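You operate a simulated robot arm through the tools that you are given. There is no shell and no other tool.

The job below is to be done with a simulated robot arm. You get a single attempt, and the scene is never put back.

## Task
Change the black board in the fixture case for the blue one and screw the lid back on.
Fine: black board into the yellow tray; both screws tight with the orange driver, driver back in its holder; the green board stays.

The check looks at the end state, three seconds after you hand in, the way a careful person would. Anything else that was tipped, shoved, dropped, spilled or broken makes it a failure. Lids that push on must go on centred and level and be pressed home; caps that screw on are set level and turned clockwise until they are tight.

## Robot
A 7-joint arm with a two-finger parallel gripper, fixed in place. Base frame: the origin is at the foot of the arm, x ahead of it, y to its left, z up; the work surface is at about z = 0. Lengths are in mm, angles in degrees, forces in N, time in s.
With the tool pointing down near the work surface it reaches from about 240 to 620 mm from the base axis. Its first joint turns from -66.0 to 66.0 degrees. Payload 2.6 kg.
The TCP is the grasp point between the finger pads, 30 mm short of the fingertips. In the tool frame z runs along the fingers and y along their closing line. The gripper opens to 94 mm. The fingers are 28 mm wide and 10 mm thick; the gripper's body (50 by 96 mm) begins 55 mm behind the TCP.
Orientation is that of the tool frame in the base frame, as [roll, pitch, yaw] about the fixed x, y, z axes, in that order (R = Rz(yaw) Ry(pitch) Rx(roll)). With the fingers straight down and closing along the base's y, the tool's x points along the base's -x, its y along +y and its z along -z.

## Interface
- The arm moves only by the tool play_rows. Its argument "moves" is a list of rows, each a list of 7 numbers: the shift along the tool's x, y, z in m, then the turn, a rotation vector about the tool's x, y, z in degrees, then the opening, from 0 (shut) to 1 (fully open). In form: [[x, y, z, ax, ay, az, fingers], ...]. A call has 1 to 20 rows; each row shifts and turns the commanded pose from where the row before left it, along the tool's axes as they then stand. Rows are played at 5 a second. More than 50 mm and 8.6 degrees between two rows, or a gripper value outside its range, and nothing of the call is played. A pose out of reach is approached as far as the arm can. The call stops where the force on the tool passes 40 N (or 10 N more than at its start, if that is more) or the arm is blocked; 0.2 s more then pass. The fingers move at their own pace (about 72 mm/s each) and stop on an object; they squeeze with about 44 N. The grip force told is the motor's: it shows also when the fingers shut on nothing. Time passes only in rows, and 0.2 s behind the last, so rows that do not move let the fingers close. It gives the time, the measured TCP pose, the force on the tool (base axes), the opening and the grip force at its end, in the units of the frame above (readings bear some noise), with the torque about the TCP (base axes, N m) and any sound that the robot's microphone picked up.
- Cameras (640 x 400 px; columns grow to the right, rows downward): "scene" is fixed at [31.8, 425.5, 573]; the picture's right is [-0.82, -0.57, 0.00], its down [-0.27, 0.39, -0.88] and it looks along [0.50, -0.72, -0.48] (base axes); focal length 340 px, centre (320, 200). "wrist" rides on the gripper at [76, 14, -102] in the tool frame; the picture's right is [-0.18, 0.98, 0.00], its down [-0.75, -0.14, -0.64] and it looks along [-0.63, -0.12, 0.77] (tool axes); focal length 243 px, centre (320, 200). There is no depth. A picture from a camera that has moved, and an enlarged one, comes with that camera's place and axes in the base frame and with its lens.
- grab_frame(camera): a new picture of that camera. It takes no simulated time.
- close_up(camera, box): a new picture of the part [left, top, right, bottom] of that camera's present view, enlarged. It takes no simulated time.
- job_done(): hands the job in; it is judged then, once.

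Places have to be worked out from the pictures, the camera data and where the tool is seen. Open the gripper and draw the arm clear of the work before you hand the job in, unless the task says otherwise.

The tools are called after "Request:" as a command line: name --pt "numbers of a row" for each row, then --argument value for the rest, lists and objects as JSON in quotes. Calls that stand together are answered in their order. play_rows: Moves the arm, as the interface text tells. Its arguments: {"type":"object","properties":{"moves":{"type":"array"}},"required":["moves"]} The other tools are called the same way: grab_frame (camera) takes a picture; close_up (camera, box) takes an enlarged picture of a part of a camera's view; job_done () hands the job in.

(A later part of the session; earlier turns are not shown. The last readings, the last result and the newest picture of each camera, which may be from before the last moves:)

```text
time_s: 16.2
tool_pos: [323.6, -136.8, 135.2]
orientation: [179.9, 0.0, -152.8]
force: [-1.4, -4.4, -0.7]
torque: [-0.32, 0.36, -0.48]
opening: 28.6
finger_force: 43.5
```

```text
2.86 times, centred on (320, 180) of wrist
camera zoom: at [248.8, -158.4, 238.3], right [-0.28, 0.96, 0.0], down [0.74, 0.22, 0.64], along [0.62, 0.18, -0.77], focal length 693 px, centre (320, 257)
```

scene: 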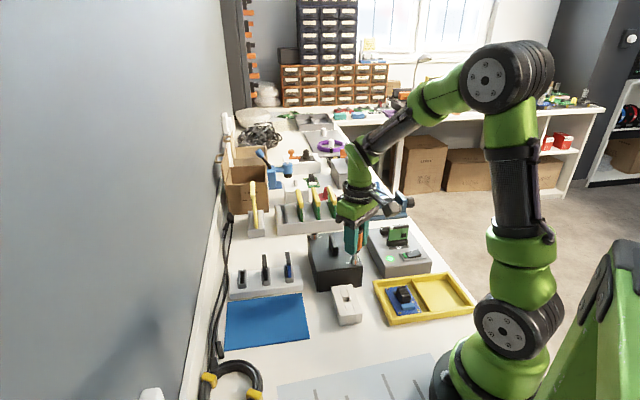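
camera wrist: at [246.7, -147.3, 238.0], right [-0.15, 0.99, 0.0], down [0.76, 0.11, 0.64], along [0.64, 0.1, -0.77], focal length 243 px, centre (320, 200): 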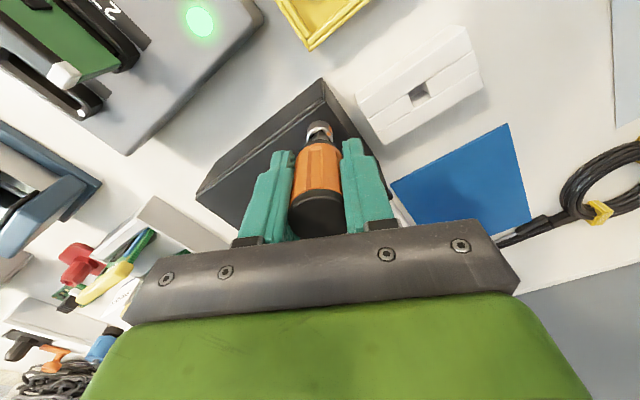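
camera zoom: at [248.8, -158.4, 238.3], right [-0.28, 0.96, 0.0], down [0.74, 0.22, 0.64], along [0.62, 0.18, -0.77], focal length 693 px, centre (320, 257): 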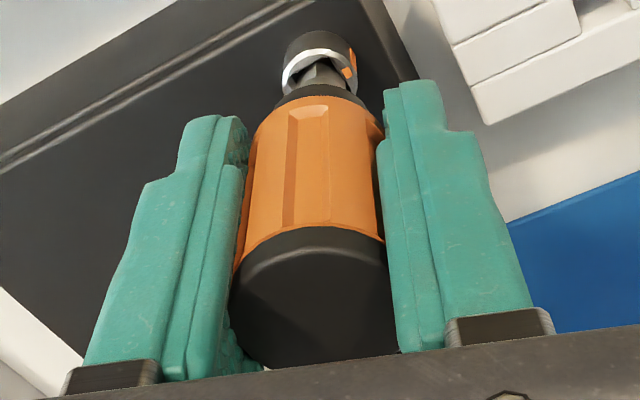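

The handle now turned with the tool and torque is 0.48 N·m. I check whether the screw mark moved.

Request:
close_up --camera "scene" --box '[344, 235, 368, 265]'

Request:
close_up --camera "wrist" --box '[300, 110, 340, 150]'

Request:
close_up --camera "scene" --box '[304, 224, 368, 294]'

```text
13.33 times, centred on (356, 250) of scene
camera zoom: at [31.8, 425.5, 573.0], right [-0.82, -0.57, 0.0], down [-0.27, 0.39, -0.88], along [0.5, -0.72, -0.48], focal length 4526 px, centre (-160, -467)
```

zoom: 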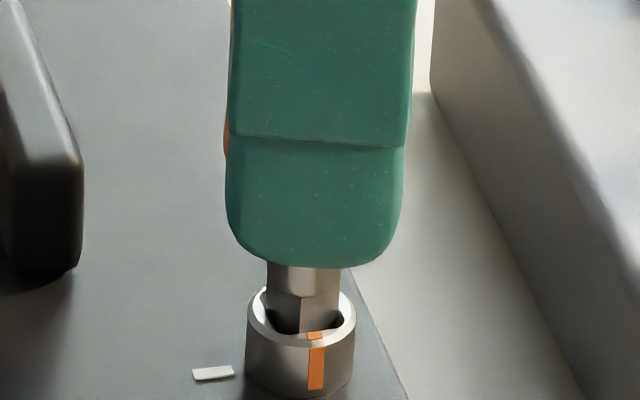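

```text
10.00 times, centred on (320, 130) of wrist
camera zoom: at [248.8, -158.4, 238.3], right [-0.28, 0.96, 0.0], down [0.74, 0.22, 0.64], along [0.62, 0.18, -0.77], focal length 2426 px, centre (320, 900)
```

zoom: 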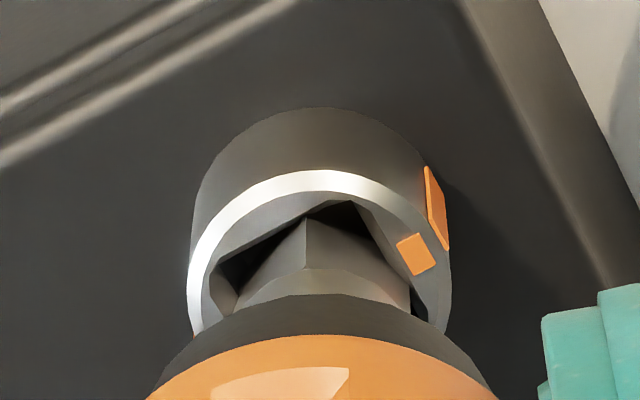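

```text
5.71 times, centred on (336, 259) of scene
camera zoom: at [31.8, 425.5, 573.0], right [-0.82, -0.57, 0.0], down [-0.27, 0.39, -0.88], along [0.5, -0.72, -0.48], focal length 1940 px, centre (229, -137)
```

zoom: 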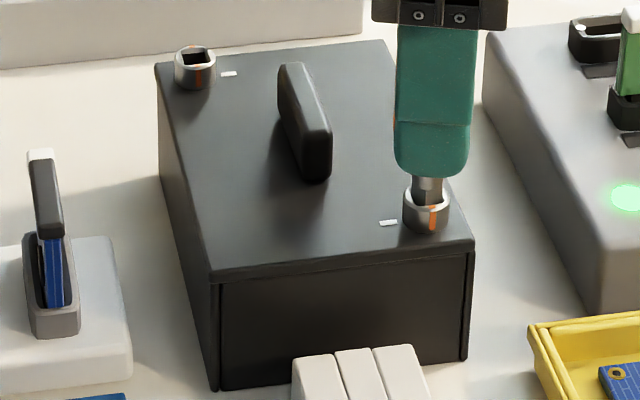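

The screw has not yet moved but torque rose to 0.48 N·m. I continue in 8° steps.

Request:
play_rows --pt "0 0 0 0 0 -8 0"

Request:
close_up --camera "scene" --box '[344, 235, 368, 265]'

Request:
close_up --camera "wrist" --box '[270, 110, 370, 250]'

```text
time_s: 16.6
tool_pos: [324.1, -136.6, 135.1]
orientation: [180.0, 0.0, -144.9]
force: [-1.1, -4.7, -2.1]
torque: [-0.38, 0.23, -0.59]
opening: 28.7
finger_force: 44.5
```

```text
13.33 times, centred on (356, 250) of scene
camera zoom: at [31.8, 425.5, 573.0], right [-0.82, -0.57, 0.0], down [-0.27, 0.39, -0.88], along [0.5, -0.72, -0.48], focal length 4526 px, centre (-160, -467)
```

zoom: 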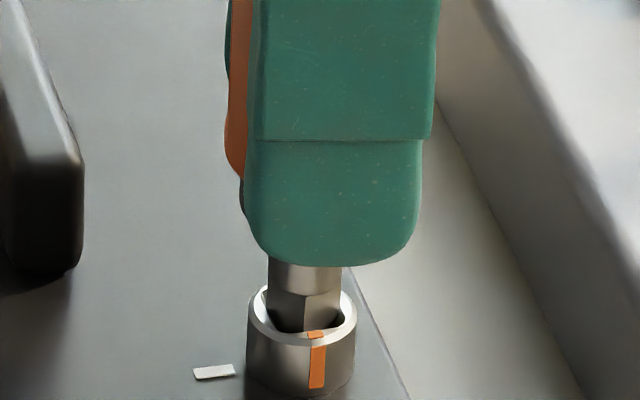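

```text
2.86 times, centred on (320, 180) of wrist
camera zoom: at [252.5, -168.9, 238.5], right [-0.41, 0.91, 0.0], down [0.7, 0.32, 0.64], along [0.58, 0.27, -0.77], focal length 693 px, centre (320, 257)
```

zoom: 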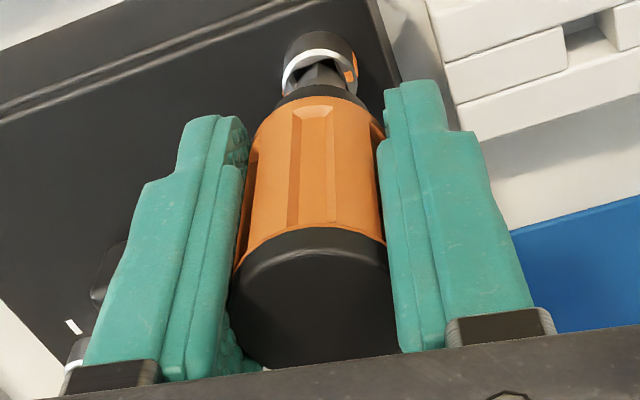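

Torque is 0.59 N·m and the opening is rising as the pads climb the ridges. I step further.

Request:
play_rows --pt "0 0 0 0 0 -8 0"

Request:
play_rows --pt "0 0 0 0 0 -8 0"

Request:
close_up --camera "scene" --box '[344, 235, 368, 265]'

Request:
close_up --camera "wrist" --box '[270, 110, 370, 250]'

```text
time_s: 17.0
tool_pos: [323.8, -136.8, 137.0]
orientation: [-179.9, 0.0, -136.8]
force: [1.9, -5.2, -0.2]
torque: [-0.39, -0.11, -0.43]
opening: 28.9
finger_force: 43.9
```

```text
time_s: 17.4
tool_pos: [325.4, -135.6, 135.5]
orientation: [180.0, 0.0, -129.0]
force: [1.9, -2.8, -0.3]
torque: [-0.08, -0.13, -0.27]
opening: 28.3
finger_force: 43.6
```

```text
13.33 times, centred on (356, 250) of scene
camera zoom: at [31.8, 425.5, 573.0], right [-0.82, -0.57, 0.0], down [-0.27, 0.39, -0.88], along [0.5, -0.72, -0.48], focal length 4526 px, centre (-160, -467)
```

zoom: 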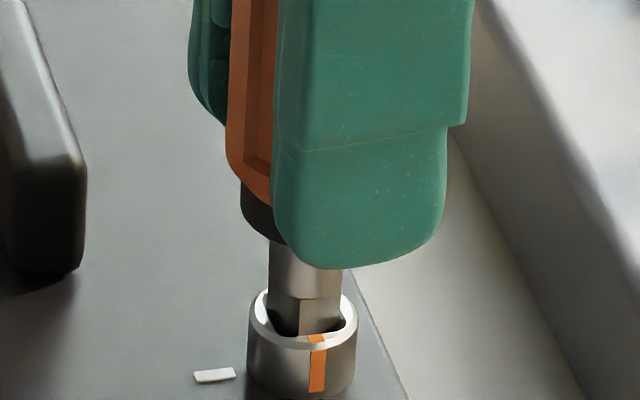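

```text
2.86 times, centred on (320, 180) of wrist
camera zoom: at [264.7, -186.3, 238.1], right [-0.65, 0.76, 0.0], down [0.58, 0.5, 0.64], along [0.49, 0.42, -0.77], focal length 693 px, centre (320, 257)
```

zoom: 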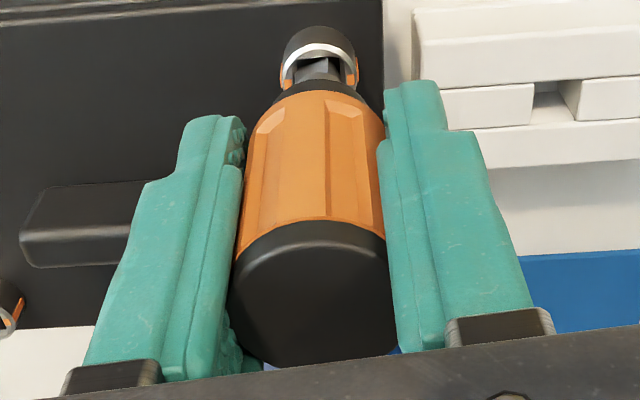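

The handle slips at about 0.6 N·m without the screw turning. Before trying more, I compare the case's position with the initial picture to see whether the case itself is moving.

Request:
close_up --camera "scene" --box '[304, 224, 368, 264]'

Request:
close_up --camera "scene" --box '[210, 210, 370, 310]'

Request:
close_up --camera "wrist" --box '[300, 110, 340, 150]'

```text
10.00 times, centred on (336, 244) of scene
camera zoom: at [31.8, 425.5, 573.0], right [-0.82, -0.57, 0.0], down [-0.27, 0.39, -0.88], along [0.5, -0.72, -0.48], focal length 3395 px, centre (160, -240)
```

zoom: 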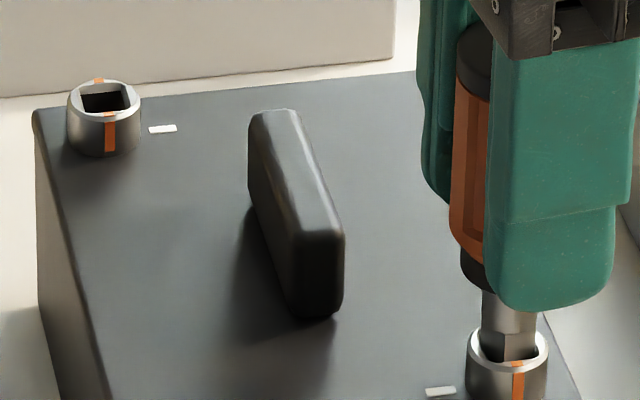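

```text
4.00 times, centred on (290, 260) of scene
camera zoom: at [31.8, 425.5, 573.0], right [-0.82, -0.57, 0.0], down [-0.27, 0.39, -0.88], along [0.5, -0.72, -0.48], focal length 1358 px, centre (440, -40)
```

zoom: 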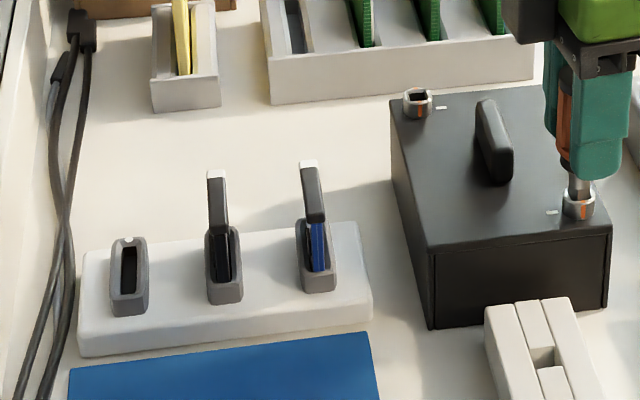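

```text
10.00 times, centred on (320, 130) of wrist
camera zoom: at [264.7, -186.3, 238.1], right [-0.65, 0.76, 0.0], down [0.58, 0.5, 0.64], along [0.49, 0.42, -0.77], focal length 2426 px, centre (320, 900)
```

zoom: 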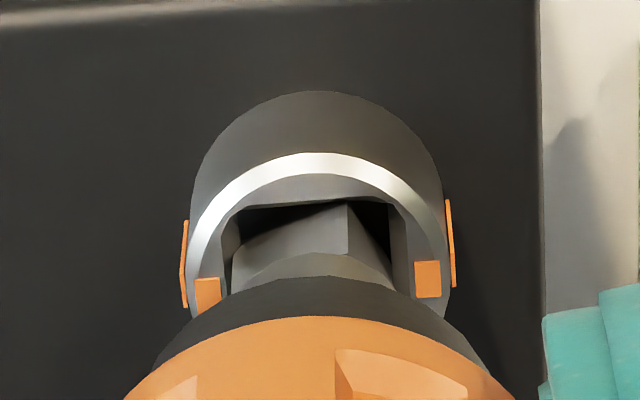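

The box itself has not moved; only the lid has ~1 mm play. I'll turn back clockwise through the socket play (needed anyway to regain wrist range) and see the torque response on that side.

Request:
play_rows --pt "0 0 0 0 0 8 0" --pt "0 0 0 0 0 8 0" --pt "0 0 0 0 0 8 0" --pt "0 0 0 0 0 8 0"

Request:
play_rows --pt "0 0 0 0 0 8 0"

Request:
play_rows --pt "0 0 0 0 0 8 0"

Request:
close_up --camera "scene" --box '[344, 235, 368, 265]'

Request:
close_up --camera "wrist" --box '[270, 110, 370, 250]'

```text
time_s: 18.4
tool_pos: [323.4, -136.5, 135.4]
orientation: [-180.0, 0.0, -161.1]
force: [1.8, 0.8, 1.1]
torque: [0.05, -0.06, -0.01]
opening: 28.6
finger_force: 44.2
```

```text
time_s: 18.8
tool_pos: [323.3, -136.3, 134.7]
orientation: [-179.9, 0.1, -169.1]
force: [0.2, -0.9, 4.0]
torque: [-0.03, -0.02, -0.01]
opening: 28.4
finger_force: 44.3
```

```text
time_s: 19.2
tool_pos: [324.9, -136.7, 135.6]
orientation: [180.0, -0.1, -177.0]
force: [1.8, -1.1, -0.3]
torque: [-0.06, -0.11, 0.02]
opening: 28.2
finger_force: 44.5
```

```text
13.33 times, centred on (356, 250) of scene
camera zoom: at [31.8, 425.5, 573.0], right [-0.82, -0.57, 0.0], down [-0.27, 0.39, -0.88], along [0.5, -0.72, -0.48], focal length 4526 px, centre (-160, -467)
```

zoom: 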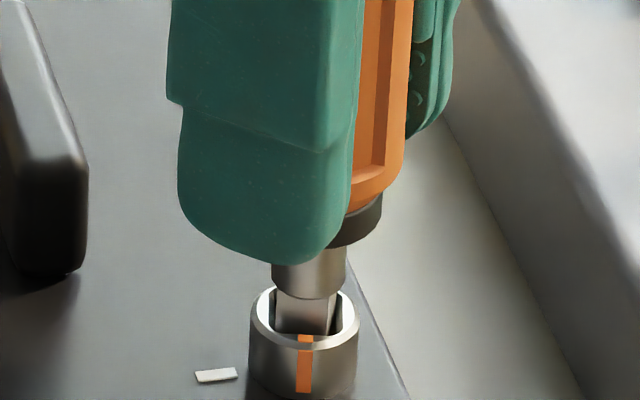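

```text
2.86 times, centred on (320, 180) of wrist
camera zoom: at [246.7, -126.0, 238.0], right [0.13, 0.99, 0.0], down [0.76, -0.1, 0.64], along [0.64, -0.09, -0.77], focal length 693 px, centre (320, 257)
```

zoom: 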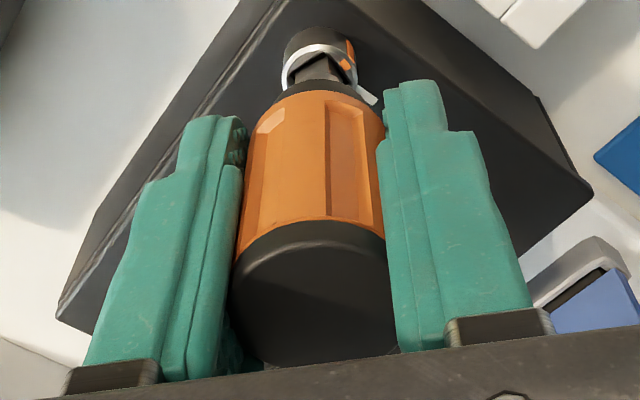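

The orange mark turned clockwise ~15° with almost no torque, and a quarter-turn clockwise would bring the stripe onto the white mark. So the screws are at their counter-clockwise stop, i.e. already open, and clockwise tightens. I turn this screw back to its open stop.

Request:
play_rows --pt "0 0 0 0 0 -8 0" --pt "0 0 0 0 0 -8 0" --pt "0 0 0 0 0 -8 0" --pt "0 0 0 0 0 -8 0" --pt "0 0 0 0 0 -8 0" --pt "0 0 0 0 0 -6 0"

Request:
close_up --camera "scene" --box '[344, 235, 368, 265]'

```text
time_s: 20.6
tool_pos: [322.6, -138.0, 135.5]
orientation: [180.0, 0.0, -131.0]
force: [1.3, -0.7, -0.9]
torque: [-0.04, -0.09, -0.2]
opening: 28.2
finger_force: 44.4
```

```text
13.33 times, centred on (356, 250) of scene
camera zoom: at [31.8, 425.5, 573.0], right [-0.82, -0.57, 0.0], down [-0.27, 0.39, -0.88], along [0.5, -0.72, -0.48], focal length 4526 px, centre (-160, -467)
```

zoom: 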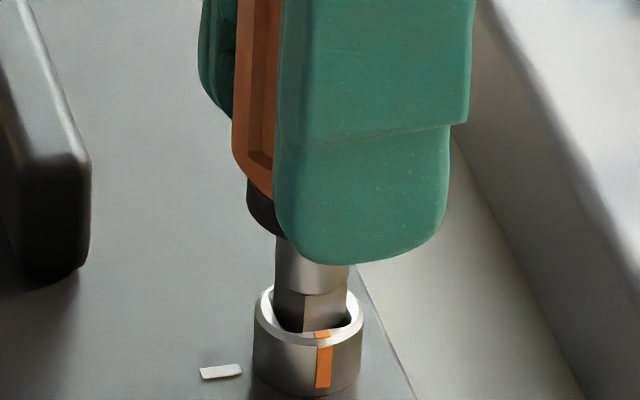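

The mark is back at the open stop. I lift the driver out and rotate clockwise so the bit will again align with the holder (square symmetry), then look at the bit.

Request:
play_rows --pt "0 0 -0.004 0 0 0 0" --pt "0 0 -0.01 0 0 0 0" --pt "0 0 -0.02 0 0 0 0" --pt "0 0 -0.03 0 0 0 0" --pt "0 0 0 0 0 8 0" --pt "0 0 0 0 0 8 0" --pt "0 0 0 0 0 8 0" --pt "0 0 0 0 0 8 0" --pt "0 0 0 0 0 8 0" --pt "0 0 0 0 0 8 0" --pt "0 0 0 0 0 8 0" --pt "0 0 0 0 0 8 0" --pt "0 0 0 0 0 8 0" --pt "0 0 0 0 0 8 0" --pt "0 0 0 0 0 8 0" --pt "0 0 0 0 0 8 0" --pt "0 0 0 0 0 8 0" --pt "0 0 0 0 0 0 0"

Request:
close_up --camera "scene" --box '[330, 205, 380, 265]'

Request:
close_up --camera "wrist" --box '[280, 90, 370, 240]'

```text
time_s: 24.4
tool_pos: [323.0, -136.2, 198.7]
orientation: [180.0, 0.0, 125.0]
force: [0.5, 0.7, -0.8]
torque: [-0.01, 0.03, 0.0]
opening: 28.5
finger_force: 43.8
```

```text
6.67 times, centred on (355, 235) of scene
camera zoom: at [31.8, 425.5, 573.0], right [-0.82, -0.57, 0.0], down [-0.27, 0.39, -0.88], along [0.5, -0.72, -0.48], focal length 2263 px, centre (87, -33)
```

zoom: 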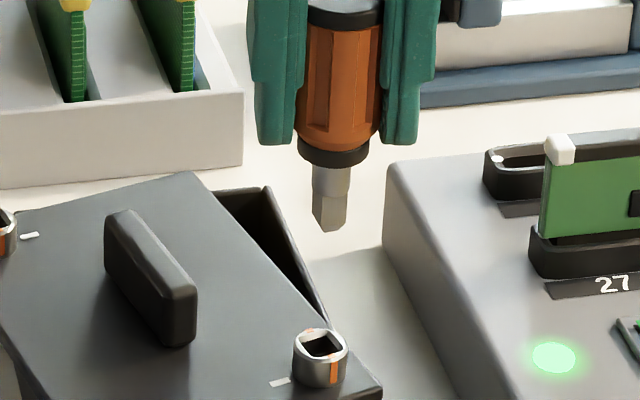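

```text
2.67 times, centred on (325, 165) of wrist
camera zoom: at [291.2, -65.6, 301.6], right [0.91, 0.41, 0.0], down [0.32, -0.7, 0.64], along [0.26, -0.59, -0.77], focal length 647 px, centre (307, 293)
```

zoom: 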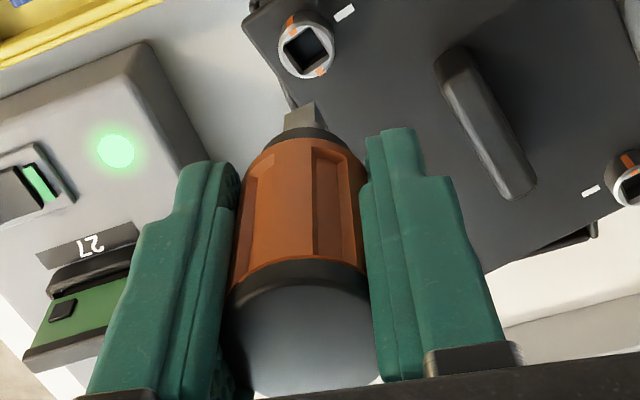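

The lid turned out to be loose: it was dragged along by the jammed bit and now sits askew on the case. I look at the whole situation.

Request:
grab_frame --camera "scene"

Request:
close_up --camera "scene" --box '[290, 220, 380, 300]'

Request:
grab_frame --camera "wrist"

```text
taken
```

scene: 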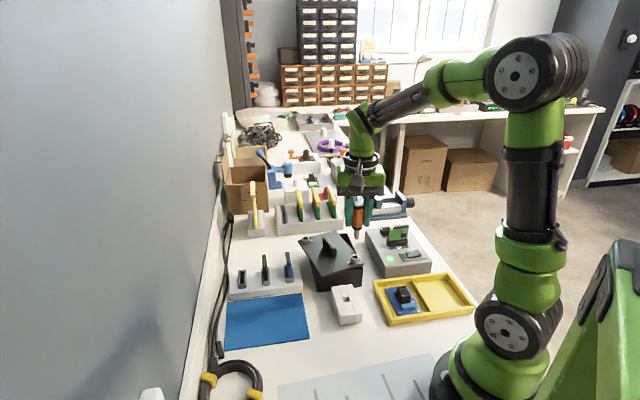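

```text
5.00 times, centred on (335, 260) of scene
camera zoom: at [31.8, 425.5, 573.0], right [-0.82, -0.57, 0.0], down [-0.27, 0.39, -0.88], along [0.5, -0.72, -0.48], focal length 1697 px, centre (245, -100)
```

zoom: 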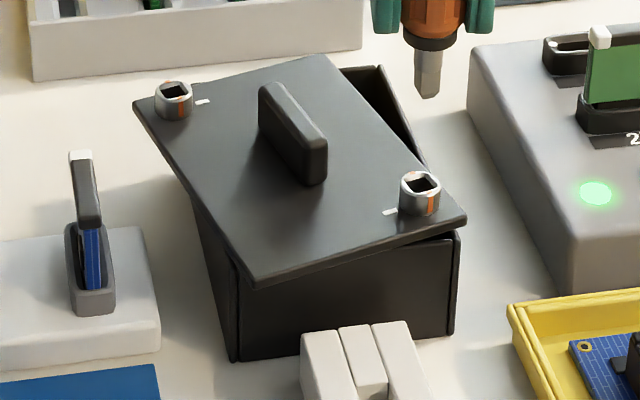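

```text
taken
camera wrist: at [291.2, -65.6, 301.6], right [0.91, 0.41, 0.0], down [0.32, -0.7, 0.64], along [0.26, -0.59, -0.77], focal length 243 px, centre (320, 200)
```

wrist: 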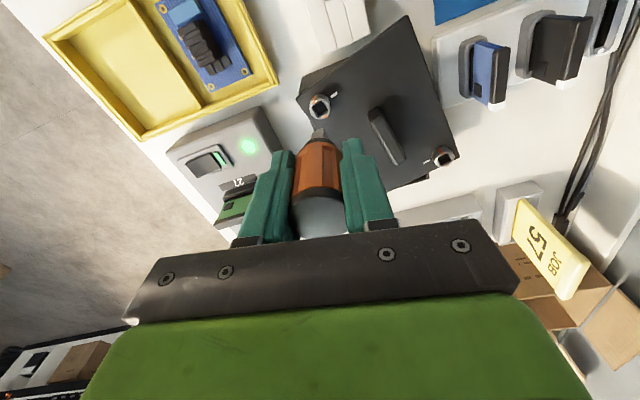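

The lid rests on the box, only rotated; nothing fell. I first return the driver to its holder: check the bit's orientation at the present yaw of 125°.

Request:
close_up --camera "scene" --box '[344, 225, 368, 245]'

Request:
close_up --camera "wrist" --box '[300, 110, 340, 150]'

```text
16.00 times, centred on (356, 235) of scene
camera zoom: at [31.8, 425.5, 573.0], right [-0.82, -0.57, 0.0], down [-0.27, 0.39, -0.88], along [0.5, -0.72, -0.48], focal length 5431 px, centre (-256, -360)
```

zoom: 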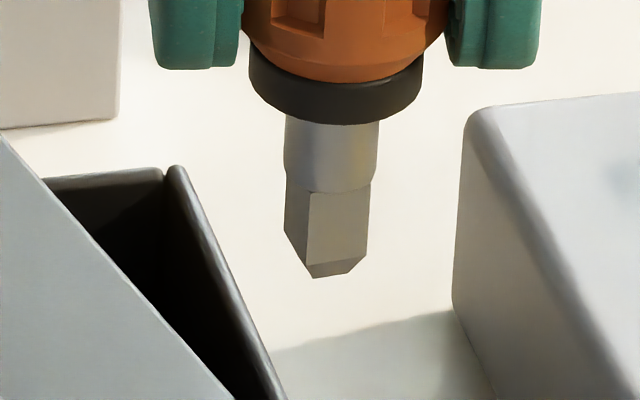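

```text
10.00 times, centred on (320, 130) of wrist
camera zoom: at [291.2, -65.6, 301.6], right [0.91, 0.41, 0.0], down [0.32, -0.7, 0.64], along [0.26, -0.59, -0.77], focal length 2426 px, centre (320, 900)
```

zoom: 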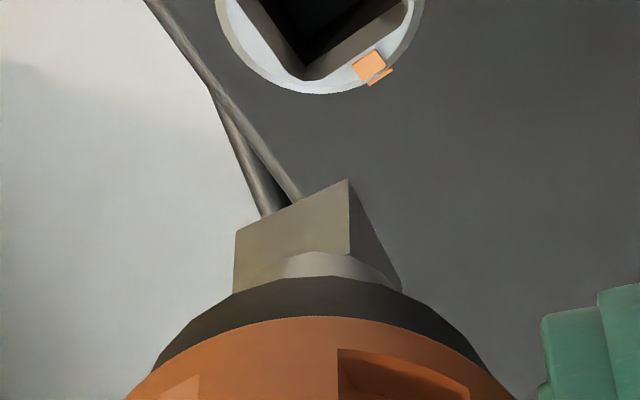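

The bit sits centred on the tool axis and is about 5° CCW of the holder's alignment. I rotate 5.5° CW, move over the holder hole near (295.6,-55.8) and descend partway.

Request:
play_rows --pt "0 0 0 0 0 5.5 0" --pt "0.0278 0.00523 0 0 0 0 0" --pt "0.0278 0.00523 0 0 0 0 0" --pt "0.0278 0.00523 0 0 0 0 0" --pt "0 0 0.03 0 0 0 0" --pt "0 0 0.03 0 0 0 0" --pt "0 0 0.03 0 0 0 0" --pt "0 0 0 0 0 0 0" --pt "0 0 0 0 0 0 0"

Request:
close_up --camera "scene" --box '[330, 270, 370, 315]'

Request:
close_up --camera "wrist" --box '[285, 70, 355, 150]'

```text
time_s: 26.4
tool_pos: [295.9, -55.9, 111.7]
orientation: [180.0, 0.0, 119.6]
force: [0.3, -0.6, 0.0]
torque: [0.01, 0.0, 0.03]
opening: 28.4
finger_force: 43.8
```

```text
8.89 times, centred on (350, 292) of scene
camera zoom: at [31.8, 425.5, 573.0], right [-0.82, -0.57, 0.0], down [-0.27, 0.39, -0.88], along [0.5, -0.72, -0.48], focal length 3017 px, centre (53, -622)
```

zoom: 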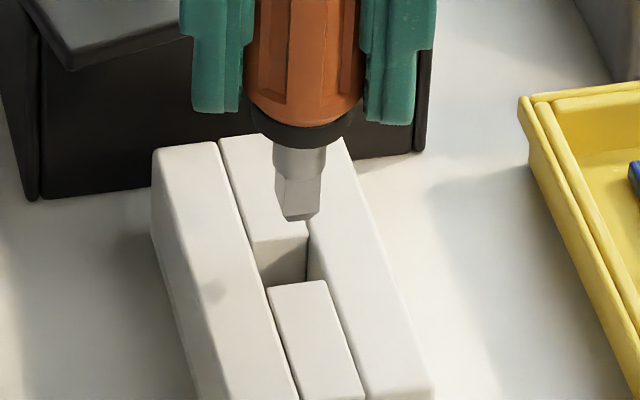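

```text
5.00 times, centred on (320, 110) of wrist
camera zoom: at [270.3, 15.8, 214.2], right [0.95, 0.32, 0.0], down [0.25, -0.73, 0.64], along [0.21, -0.61, -0.77], focal length 1213 px, centre (320, 650)
```

zoom: 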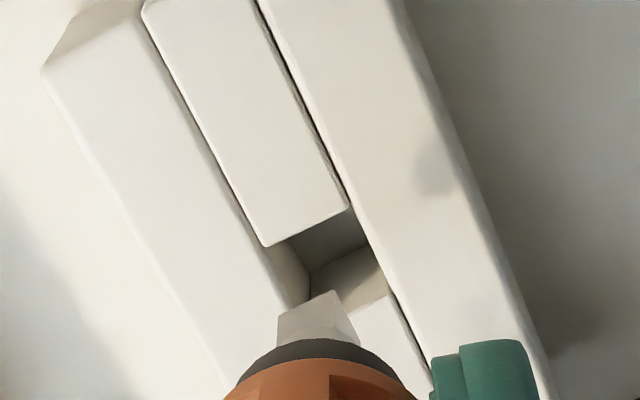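

The bit is aligned in angle within a few degrees; both views say shift about 1.2 mm along +tool y. I correct and lower 17 mm to just above the hole for a check.

Request:
play_rows --pt "0 0.0012 0.008 0 0 0 0" --pt "0 0 0.008 0 0 0 0" --pt "0 0 0 0 0 0 0" --pt "0 0 0 0 0 0 0"

Request:
close_up --camera "scene" --box '[330, 275, 370, 320]'

Request:
close_up --camera "wrist" --box '[285, 80, 355, 150]'

```text
time_s: 27.4
tool_pos: [297.9, -55.1, 95.3]
orientation: [-180.0, 0.0, 119.5]
force: [-0.2, -0.5, -1.1]
torque: [0.05, 0.0, 0.01]
opening: 28.2
finger_force: 43.7
```

```text
8.89 times, centred on (350, 298) of scene
camera zoom: at [31.8, 425.5, 573.0], right [-0.82, -0.57, 0.0], down [-0.27, 0.39, -0.88], along [0.5, -0.72, -0.48], focal length 3017 px, centre (53, -667)
```

zoom: 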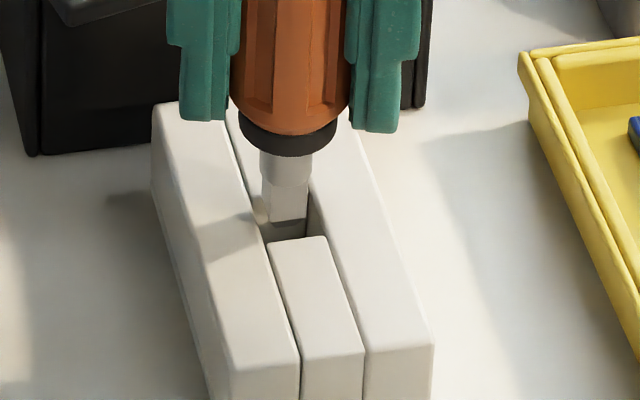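

```text
5.71 times, centred on (320, 115) of wrist
camera zoom: at [272.3, 17.6, 198.0], right [0.95, 0.32, 0.0], down [0.25, -0.73, 0.64], along [0.21, -0.61, -0.77], focal length 1386 px, centre (320, 686)
```

zoom: 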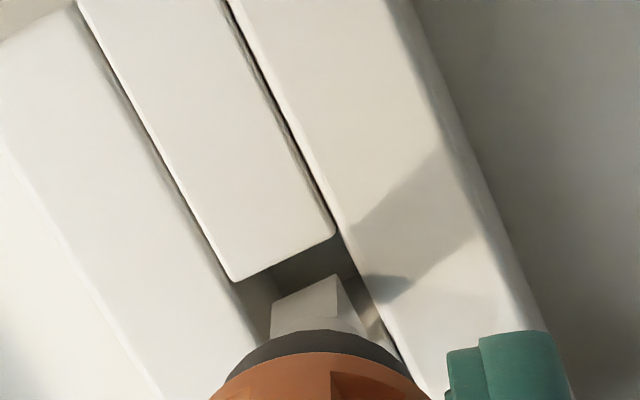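

The tip is now about 1 mm too far the other way (arm wobble). I shift −0.9 mm in tool y and lower slowly into the hole.

Request:
play_rows --pt "0 -0.0009 0.002 0 0 0 0" --pt "0 0 0.003 0 0 0 0" --pt "0 0 0.003 0 0 0 0" --pt "0 0 0 0 0 0 0"

Request:
close_up --camera "scene" --box '[330, 275, 370, 320]'

Request:
close_up --camera "wrist" --box '[285, 80, 355, 150]'

```text
time_s: 28.4
tool_pos: [296.8, -56.8, 86.6]
orientation: [-180.0, 0.0, 119.4]
force: [0.0, 0.6, -0.9]
torque: [-0.02, 0.0, -0.03]
opening: 28.4
finger_force: 43.9
```

```text
8.89 times, centred on (350, 298) of scene
camera zoom: at [31.8, 425.5, 573.0], right [-0.82, -0.57, 0.0], down [-0.27, 0.39, -0.88], along [0.5, -0.72, -0.48], focal length 3017 px, centre (53, -667)
```

zoom: 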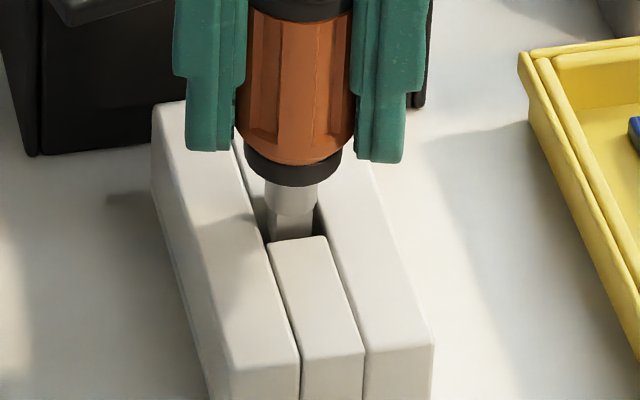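

```text
5.71 times, centred on (320, 115) of wrist
camera zoom: at [270.8, 17.1, 189.0], right [0.95, 0.32, 0.0], down [0.25, -0.73, 0.64], along [0.21, -0.61, -0.77], focal length 1386 px, centre (320, 686)
```

zoom: 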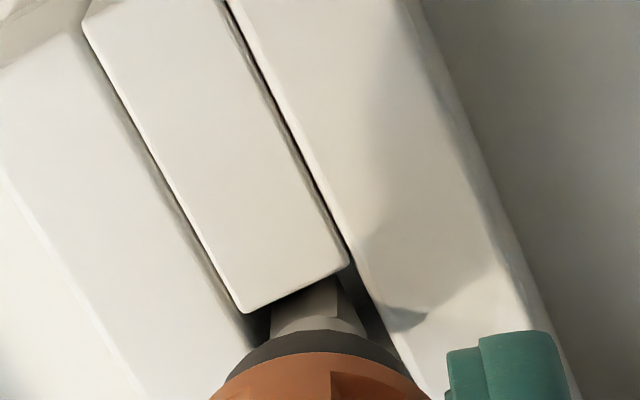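

The bit is in the hole with no contact. I lower further in small steps.

Request:
play_rows --pt "0 0 0.004 0 0 0 0" --pt "0 0 0.004 0 0 0 0" --pt "0 0 0.004 0 0 0 0" --pt "0 0 0.003 0 0 0 0" --pt "0 0 0 0 0 0 0"

Request:
close_up --camera "scene" --box '[330, 275, 370, 320]'

```text
time_s: 29.6
tool_pos: [297.1, -56.2, 70.8]
orientation: [179.9, 0.0, 119.4]
force: [-4.3, -0.4, 13.4]
torque: [-0.03, 0.28, 0.0]
opening: 28.4
finger_force: 43.8
```

```text
8.89 times, centred on (350, 298) of scene
camera zoom: at [31.7, 425.5, 573.0], right [-0.82, -0.57, 0.0], down [-0.27, 0.39, -0.88], along [0.5, -0.72, -0.48], focal length 3017 px, centre (53, -667)
```

zoom: 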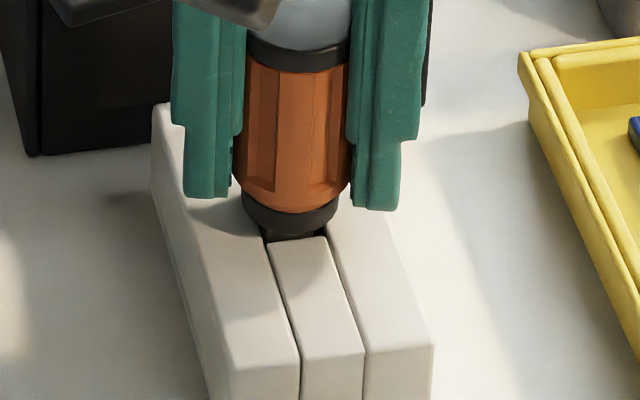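

The collar is back at the same height as at the start (d≈0.298 vs 0.297), so the driver is seated. I open the fingers to ~52 mm and rise straight up.

Request:
play_rows --pt "0 0 0 0 0 0 0.55" --pt "0 0 0 0 0 0 0.55" --pt "0 0 -0.01 0 0 0 0.55" --pt "0 0 -0.03 0 0 0 0.55" --pt "0 0 -0.04 0 0 0 0.6" --pt "0 0 -0.045 0 0 0 0.6" --pt "0 0 -0.045 0 0 0 0.6" --pt "0 0 0 0 0 0 0.6"

Request:
grab_frame --camera "scene"

Request:
grab_frame --camera "wrist"

```text
time_s: 31.4
tool_pos: [294.5, -56.0, 241.3]
orientation: [-179.9, 0.0, 119.4]
force: [0.9, 0.0, 0.5]
torque: [-0.01, -0.02, -0.01]
opening: 56.4
finger_force: 0.0
```

```text
taken
```

scene: 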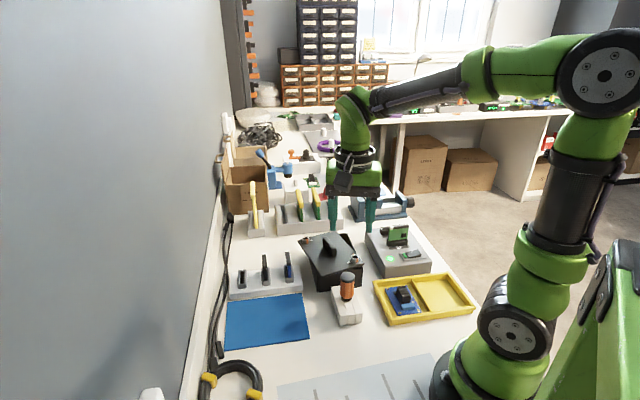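

```text
taken
camera wrist: at [269.1, 17.7, 344.1], right [0.95, 0.32, 0.0], down [0.25, -0.73, 0.64], along [0.21, -0.61, -0.77], focal length 243 px, centre (320, 200)
```

wrist: 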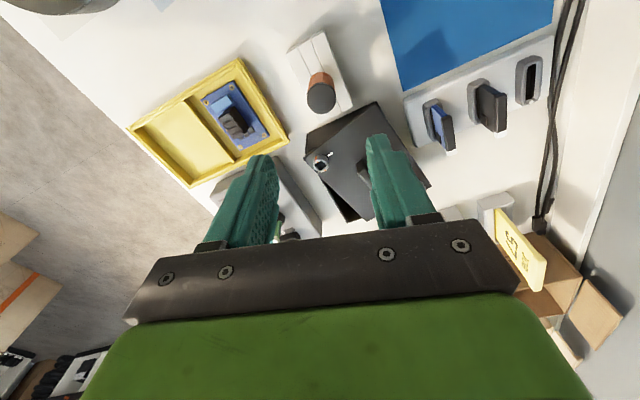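

The driver stands in its holder. Now I examine the lid, handle and the opened part of the box.

Request:
close_up --camera "scene" --box '[290, 220, 380, 300]'

Request:
close_up --camera "wrist" --box '[290, 90, 450, 230]'

```text
5.00 times, centred on (335, 260) of scene
camera zoom: at [31.8, 425.5, 573.0], right [-0.82, -0.57, 0.0], down [-0.27, 0.39, -0.88], along [0.5, -0.72, -0.48], focal length 1697 px, centre (245, -100)
```

zoom: 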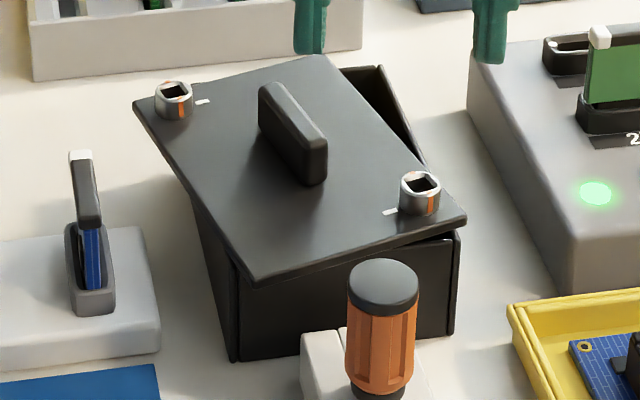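

```text
2.86 times, centred on (370, 160) of wrist
camera zoom: at [269.1, 17.7, 344.1], right [0.95, 0.32, 0.0], down [0.25, -0.73, 0.64], along [0.21, -0.61, -0.77], focal length 693 px, centre (177, 314)
```

zoom: 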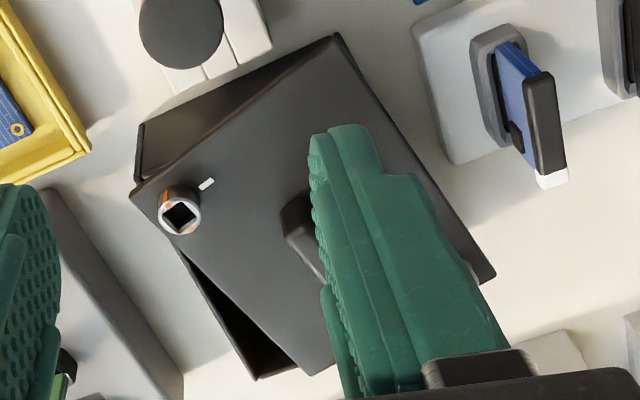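

The lid lies level but rotated ~14° with its centre near (393,-134); the handle axis is at about −31°. I move above the handle and turn to yaw 149° so the fingers close across it.

Request:
play_rows --pt "-0.0302 0.0118 0 0 0 0 0.75" --pt "-0.0302 0.0118 0 0 0 0 0.75" --pt "-0.0302 0.0118 0 0 0 0 0.75" --pt "-0.0302 0.0118 0 0 0 0 0.75" --pt "0 0 0 0 0 -7.4 0.75" --pt "0 0 0 0 0 -7.4 0.75" --pt "0 0 0 0 0 -7.4 0.75" --pt "0 0 0 0 0 -7.4 0.75" --pt "0 0 0.03 0 0 0 0.75" --pt "0 0 0 0 0 0 0.75"

Request:
grab_frame --camera "wrist"

Request:
close_up --camera "scene" --box '[290, 190, 390, 300]'

```text
time_s: 33.6
tool_pos: [396.1, -138.7, 210.7]
orientation: [180.0, 0.0, 149.2]
force: [-0.5, -0.8, 0.2]
torque: [0.0, 0.01, 0.0]
opening: 70.5
finger_force: 0.1
```

```text
taken
camera wrist: at [338.0, -86.8, 312.3], right [0.66, 0.75, 0.0], down [0.57, -0.51, 0.64], along [0.48, -0.42, -0.77], focal length 243 px, centre (320, 200)
```

wrist: 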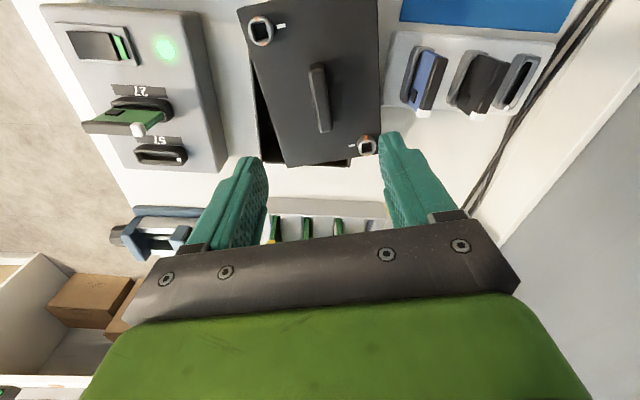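

```text
3.64 times, centred on (340, 245) of scene
camera zoom: at [31.8, 425.5, 573.0], right [-0.82, -0.57, 0.0], down [-0.27, 0.39, -0.88], along [0.5, -0.72, -0.48], focal length 1234 px, centre (247, 36)
```

zoom: 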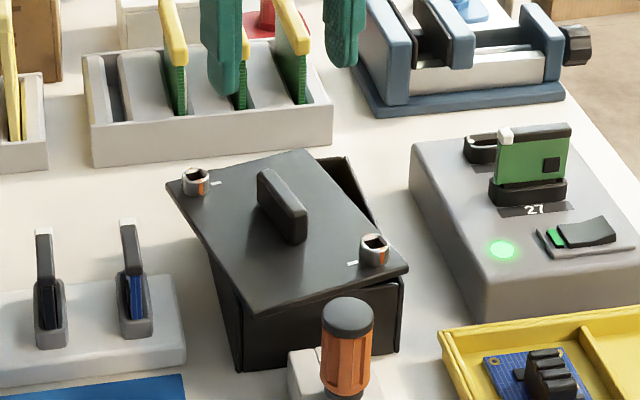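

I zoom the wrist view on the handle for a precise fix.

Request:
close_up --camera "wrist" --box '[240, 0, 390, 170]'

```text
2.35 times, centred on (315, 85) of wrist
camera zoom: at [338.0, -86.8, 312.3], right [0.66, 0.75, 0.0], down [0.57, -0.51, 0.64], along [0.48, -0.42, -0.77], focal length 571 px, centre (332, 471)
```

zoom: 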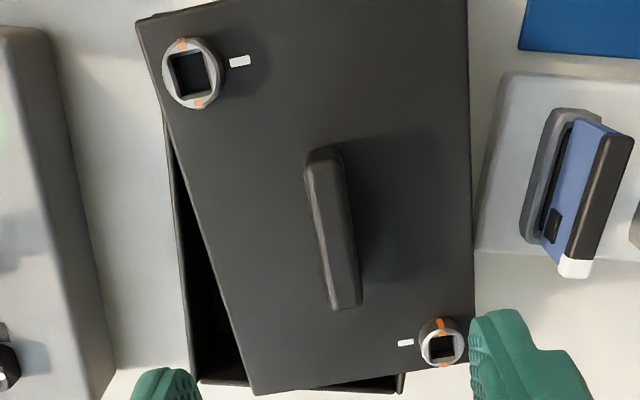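

Handle centre is about (391,-132.5), lid top about z=69 (raised onto its lip). I align and descend so the fingertips end ~3 mm above the lid.

Request:
play_rows --pt "0.0035 0.001 0.02 0 0 0 0.5" --pt "0.0035 0.001 0.025 0 0 0 0.5" --pt "0 0 0.025 0 0 0 0.5" --pt "0 0 0.02 0 0 0 0.5" --pt "0 0 0.01 0 0 0 0.5" --pt "0 0 0 0 0 0 0.5"

Request:
close_up --camera "scene" --box '[290, 210, 390, 300]'

Request:
close_up --camera "wrist" --box '[220, 60, 420, 250]'

```text
time_s: 35.0
tool_pos: [391.3, -132.0, 111.2]
orientation: [-180.0, 0.0, 149.1]
force: [0.3, 0.1, 0.0]
torque: [0.0, -0.01, 0.0]
opening: 47.1
finger_force: 0.1
```

```text
4.44 times, centred on (340, 255) of scene
camera zoom: at [31.8, 425.5, 573.0], right [-0.82, -0.57, 0.0], down [-0.27, 0.39, -0.88], along [0.5, -0.72, -0.48], focal length 1509 px, centre (231, -44)
```

zoom: 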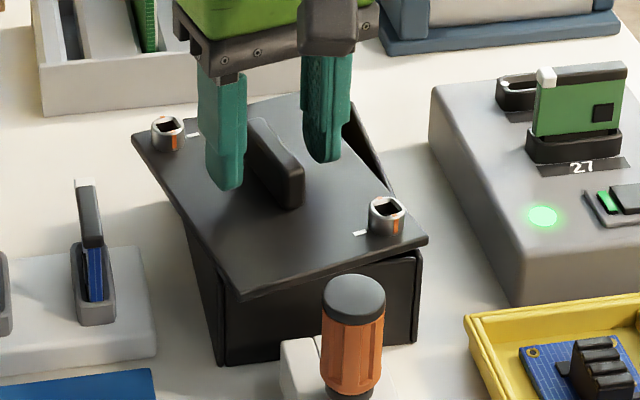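

```text
2.11 times, centred on (320, 155) of wrist
camera zoom: at [333.3, -80.6, 213.5], right [0.66, 0.75, 0.0], down [0.57, -0.51, 0.64], along [0.48, -0.43, -0.77], focal length 511 px, centre (320, 295)
```

zoom: 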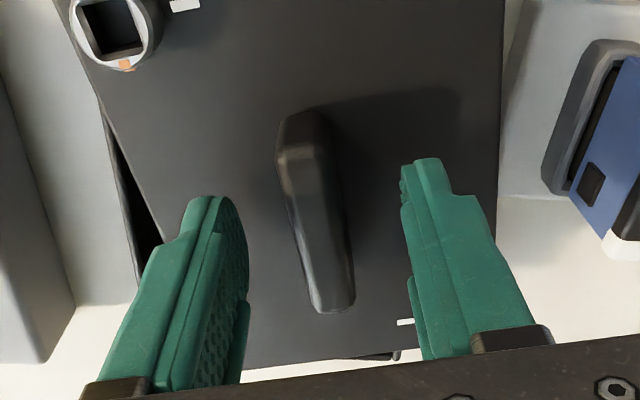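

The handle is centred between the fingers. I descend another 9 mm and close.

Request:
play_rows --pt "0.001 0 0.003 0 0 0 0.5" --pt "0.001 0 0.003 0 0 0 0.5" --pt "0 0 0.003 0 0 0 0.5" --pt "0 0 0 0 0 0 0.5"

Request:
close_up --camera "scene" --box '[310, 220, 370, 280]'

```text
time_s: 36.0
tool_pos: [389.5, -131.9, 101.5]
orientation: [180.0, -0.1, 149.1]
force: [-0.4, 0.8, 1.6]
torque: [0.06, 0.02, 0.02]
opening: 47.0
finger_force: 0.0
```

```text
6.67 times, centred on (340, 250) of scene
camera zoom: at [31.8, 425.5, 573.0], right [-0.82, -0.57, 0.0], down [-0.27, 0.39, -0.88], along [0.5, -0.72, -0.48], focal length 2263 px, centre (187, -133)
```

zoom: 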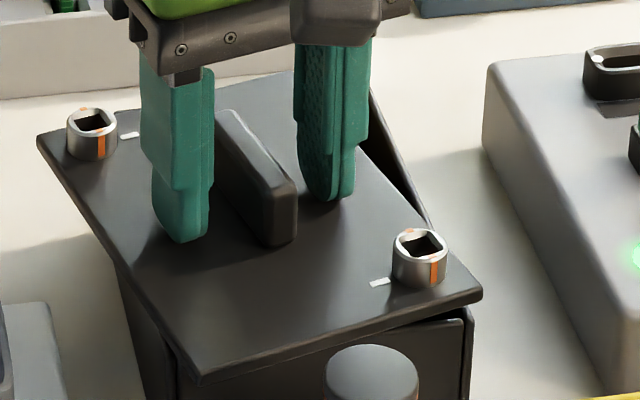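

Fingertips are just above the lid on both sides of the handle. I close the grip.

Request:
play_rows --pt "0 0 0 0 0 0 0" --pt "0 0 0 0 0 0 0" --pt "0 0 0 0 0 0 0" --pt "0 0 0 0 0 0 0"

Request:
close_up --camera "scene" --box '[290, 220, 380, 300]'

```text
time_s: 37.0
tool_pos: [391.2, -131.9, 103.3]
orientation: [-180.0, 0.1, 149.3]
force: [-1.4, -0.2, 13.7]
torque: [0.02, -0.12, 0.18]
opening: 13.2
finger_force: 43.7
```

```text
5.00 times, centred on (335, 260) of scene
camera zoom: at [31.7, 425.5, 573.0], right [-0.82, -0.57, 0.0], down [-0.27, 0.39, -0.88], along [0.5, -0.72, -0.48], focal length 1697 px, centre (245, -100)
```

zoom: 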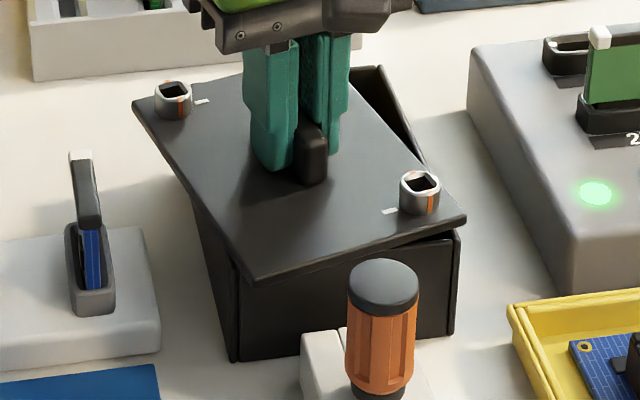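

The handle is gripped (13.2 mm). I lift slowly and check that the lid comes up freely.

Request:
play_rows --pt "0 0 -0.003 0 0 0 0" --pt "0 0 -0.005 0 0 0 0" --pt "0 0 -0.01 0 0 0 0" --pt "0 0 -0.02 0 0 0 0" --pt "0 0 0 0 0 0 0"

Request:
close_up --camera "scene" --box '[280, 200, 390, 300]'

```text
time_s: 38.2
tool_pos: [391.2, -132.3, 139.1]
orientation: [-180.0, 0.0, 149.0]
force: [0.7, -0.1, -1.0]
torque: [-0.04, -0.01, 0.04]
opening: 13.0
finger_force: 43.8
```

```text
4.00 times, centred on (335, 250) of scene
camera zoom: at [31.8, 425.5, 573.0], right [-0.82, -0.57, 0.0], down [-0.27, 0.39, -0.88], along [0.5, -0.72, -0.48], focal length 1358 px, centre (260, 0)
```

zoom: 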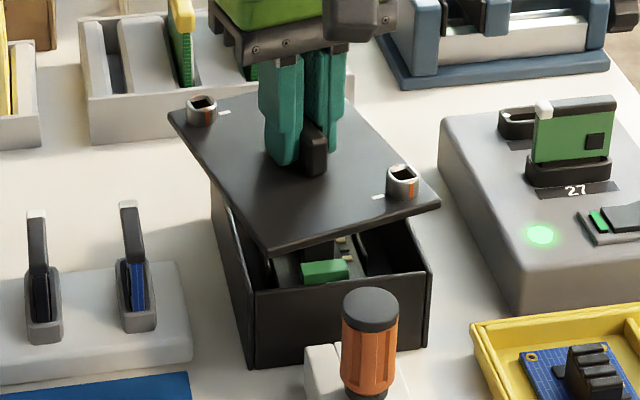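

The lid is free; a board with a green connector is visible inside. I raise to z≈200 and carry the lid over the blue mat.

Request:
play_rows --pt "0 0 -0.03 0 0 0 0" --pt "0 0 -0.03 0 0 0 0" --pt "0.0146 0.0367 0 0 0 0 0" --pt "0.0146 0.0367 0 0 0 0 0" --pt "0.0146 0.0367 0 0 0 0 0" --pt "0.0146 0.0367 0 0 0 0 0" --pt "0.0146 0.0367 0 0 0 0 0" --pt "0 0 0 0 0 0 0" --pt "0 0 0 0 0 0 0"

Request:
grab_frame --camera "scene"

Request:
grab_frame --camera "wrist"

```text
time_s: 40.2
tool_pos: [422.0, 63.7, 199.3]
orientation: [180.0, 0.0, 149.1]
force: [0.0, 0.3, -0.9]
torque: [0.0, 0.02, 0.05]
opening: 12.8
finger_force: 44.2
```

```text
taken
```

scene: 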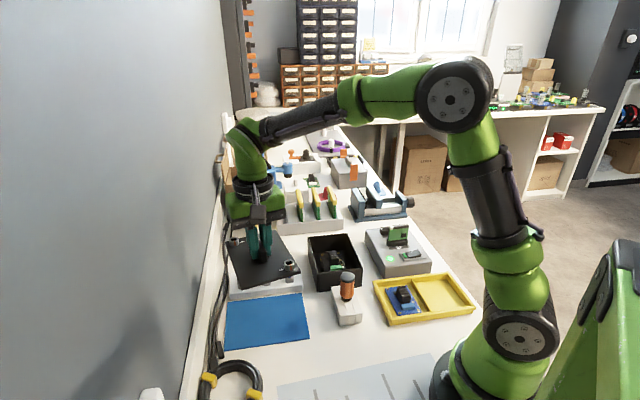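

```text
taken
camera wrist: at [363.6, 114.0, 301.7], right [0.66, 0.75, 0.0], down [0.57, -0.51, 0.64], along [0.48, -0.43, -0.77], focal length 243 px, centre (320, 200)
```

wrist: 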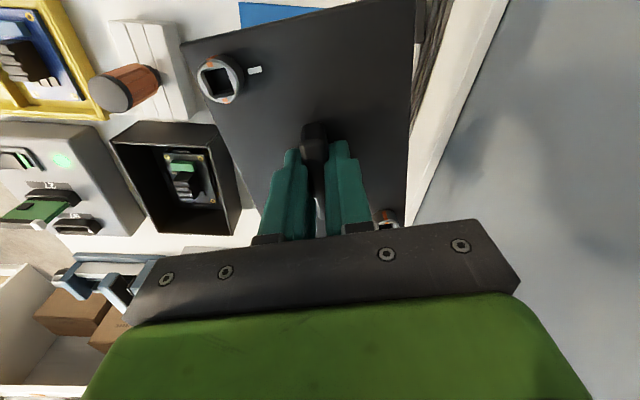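

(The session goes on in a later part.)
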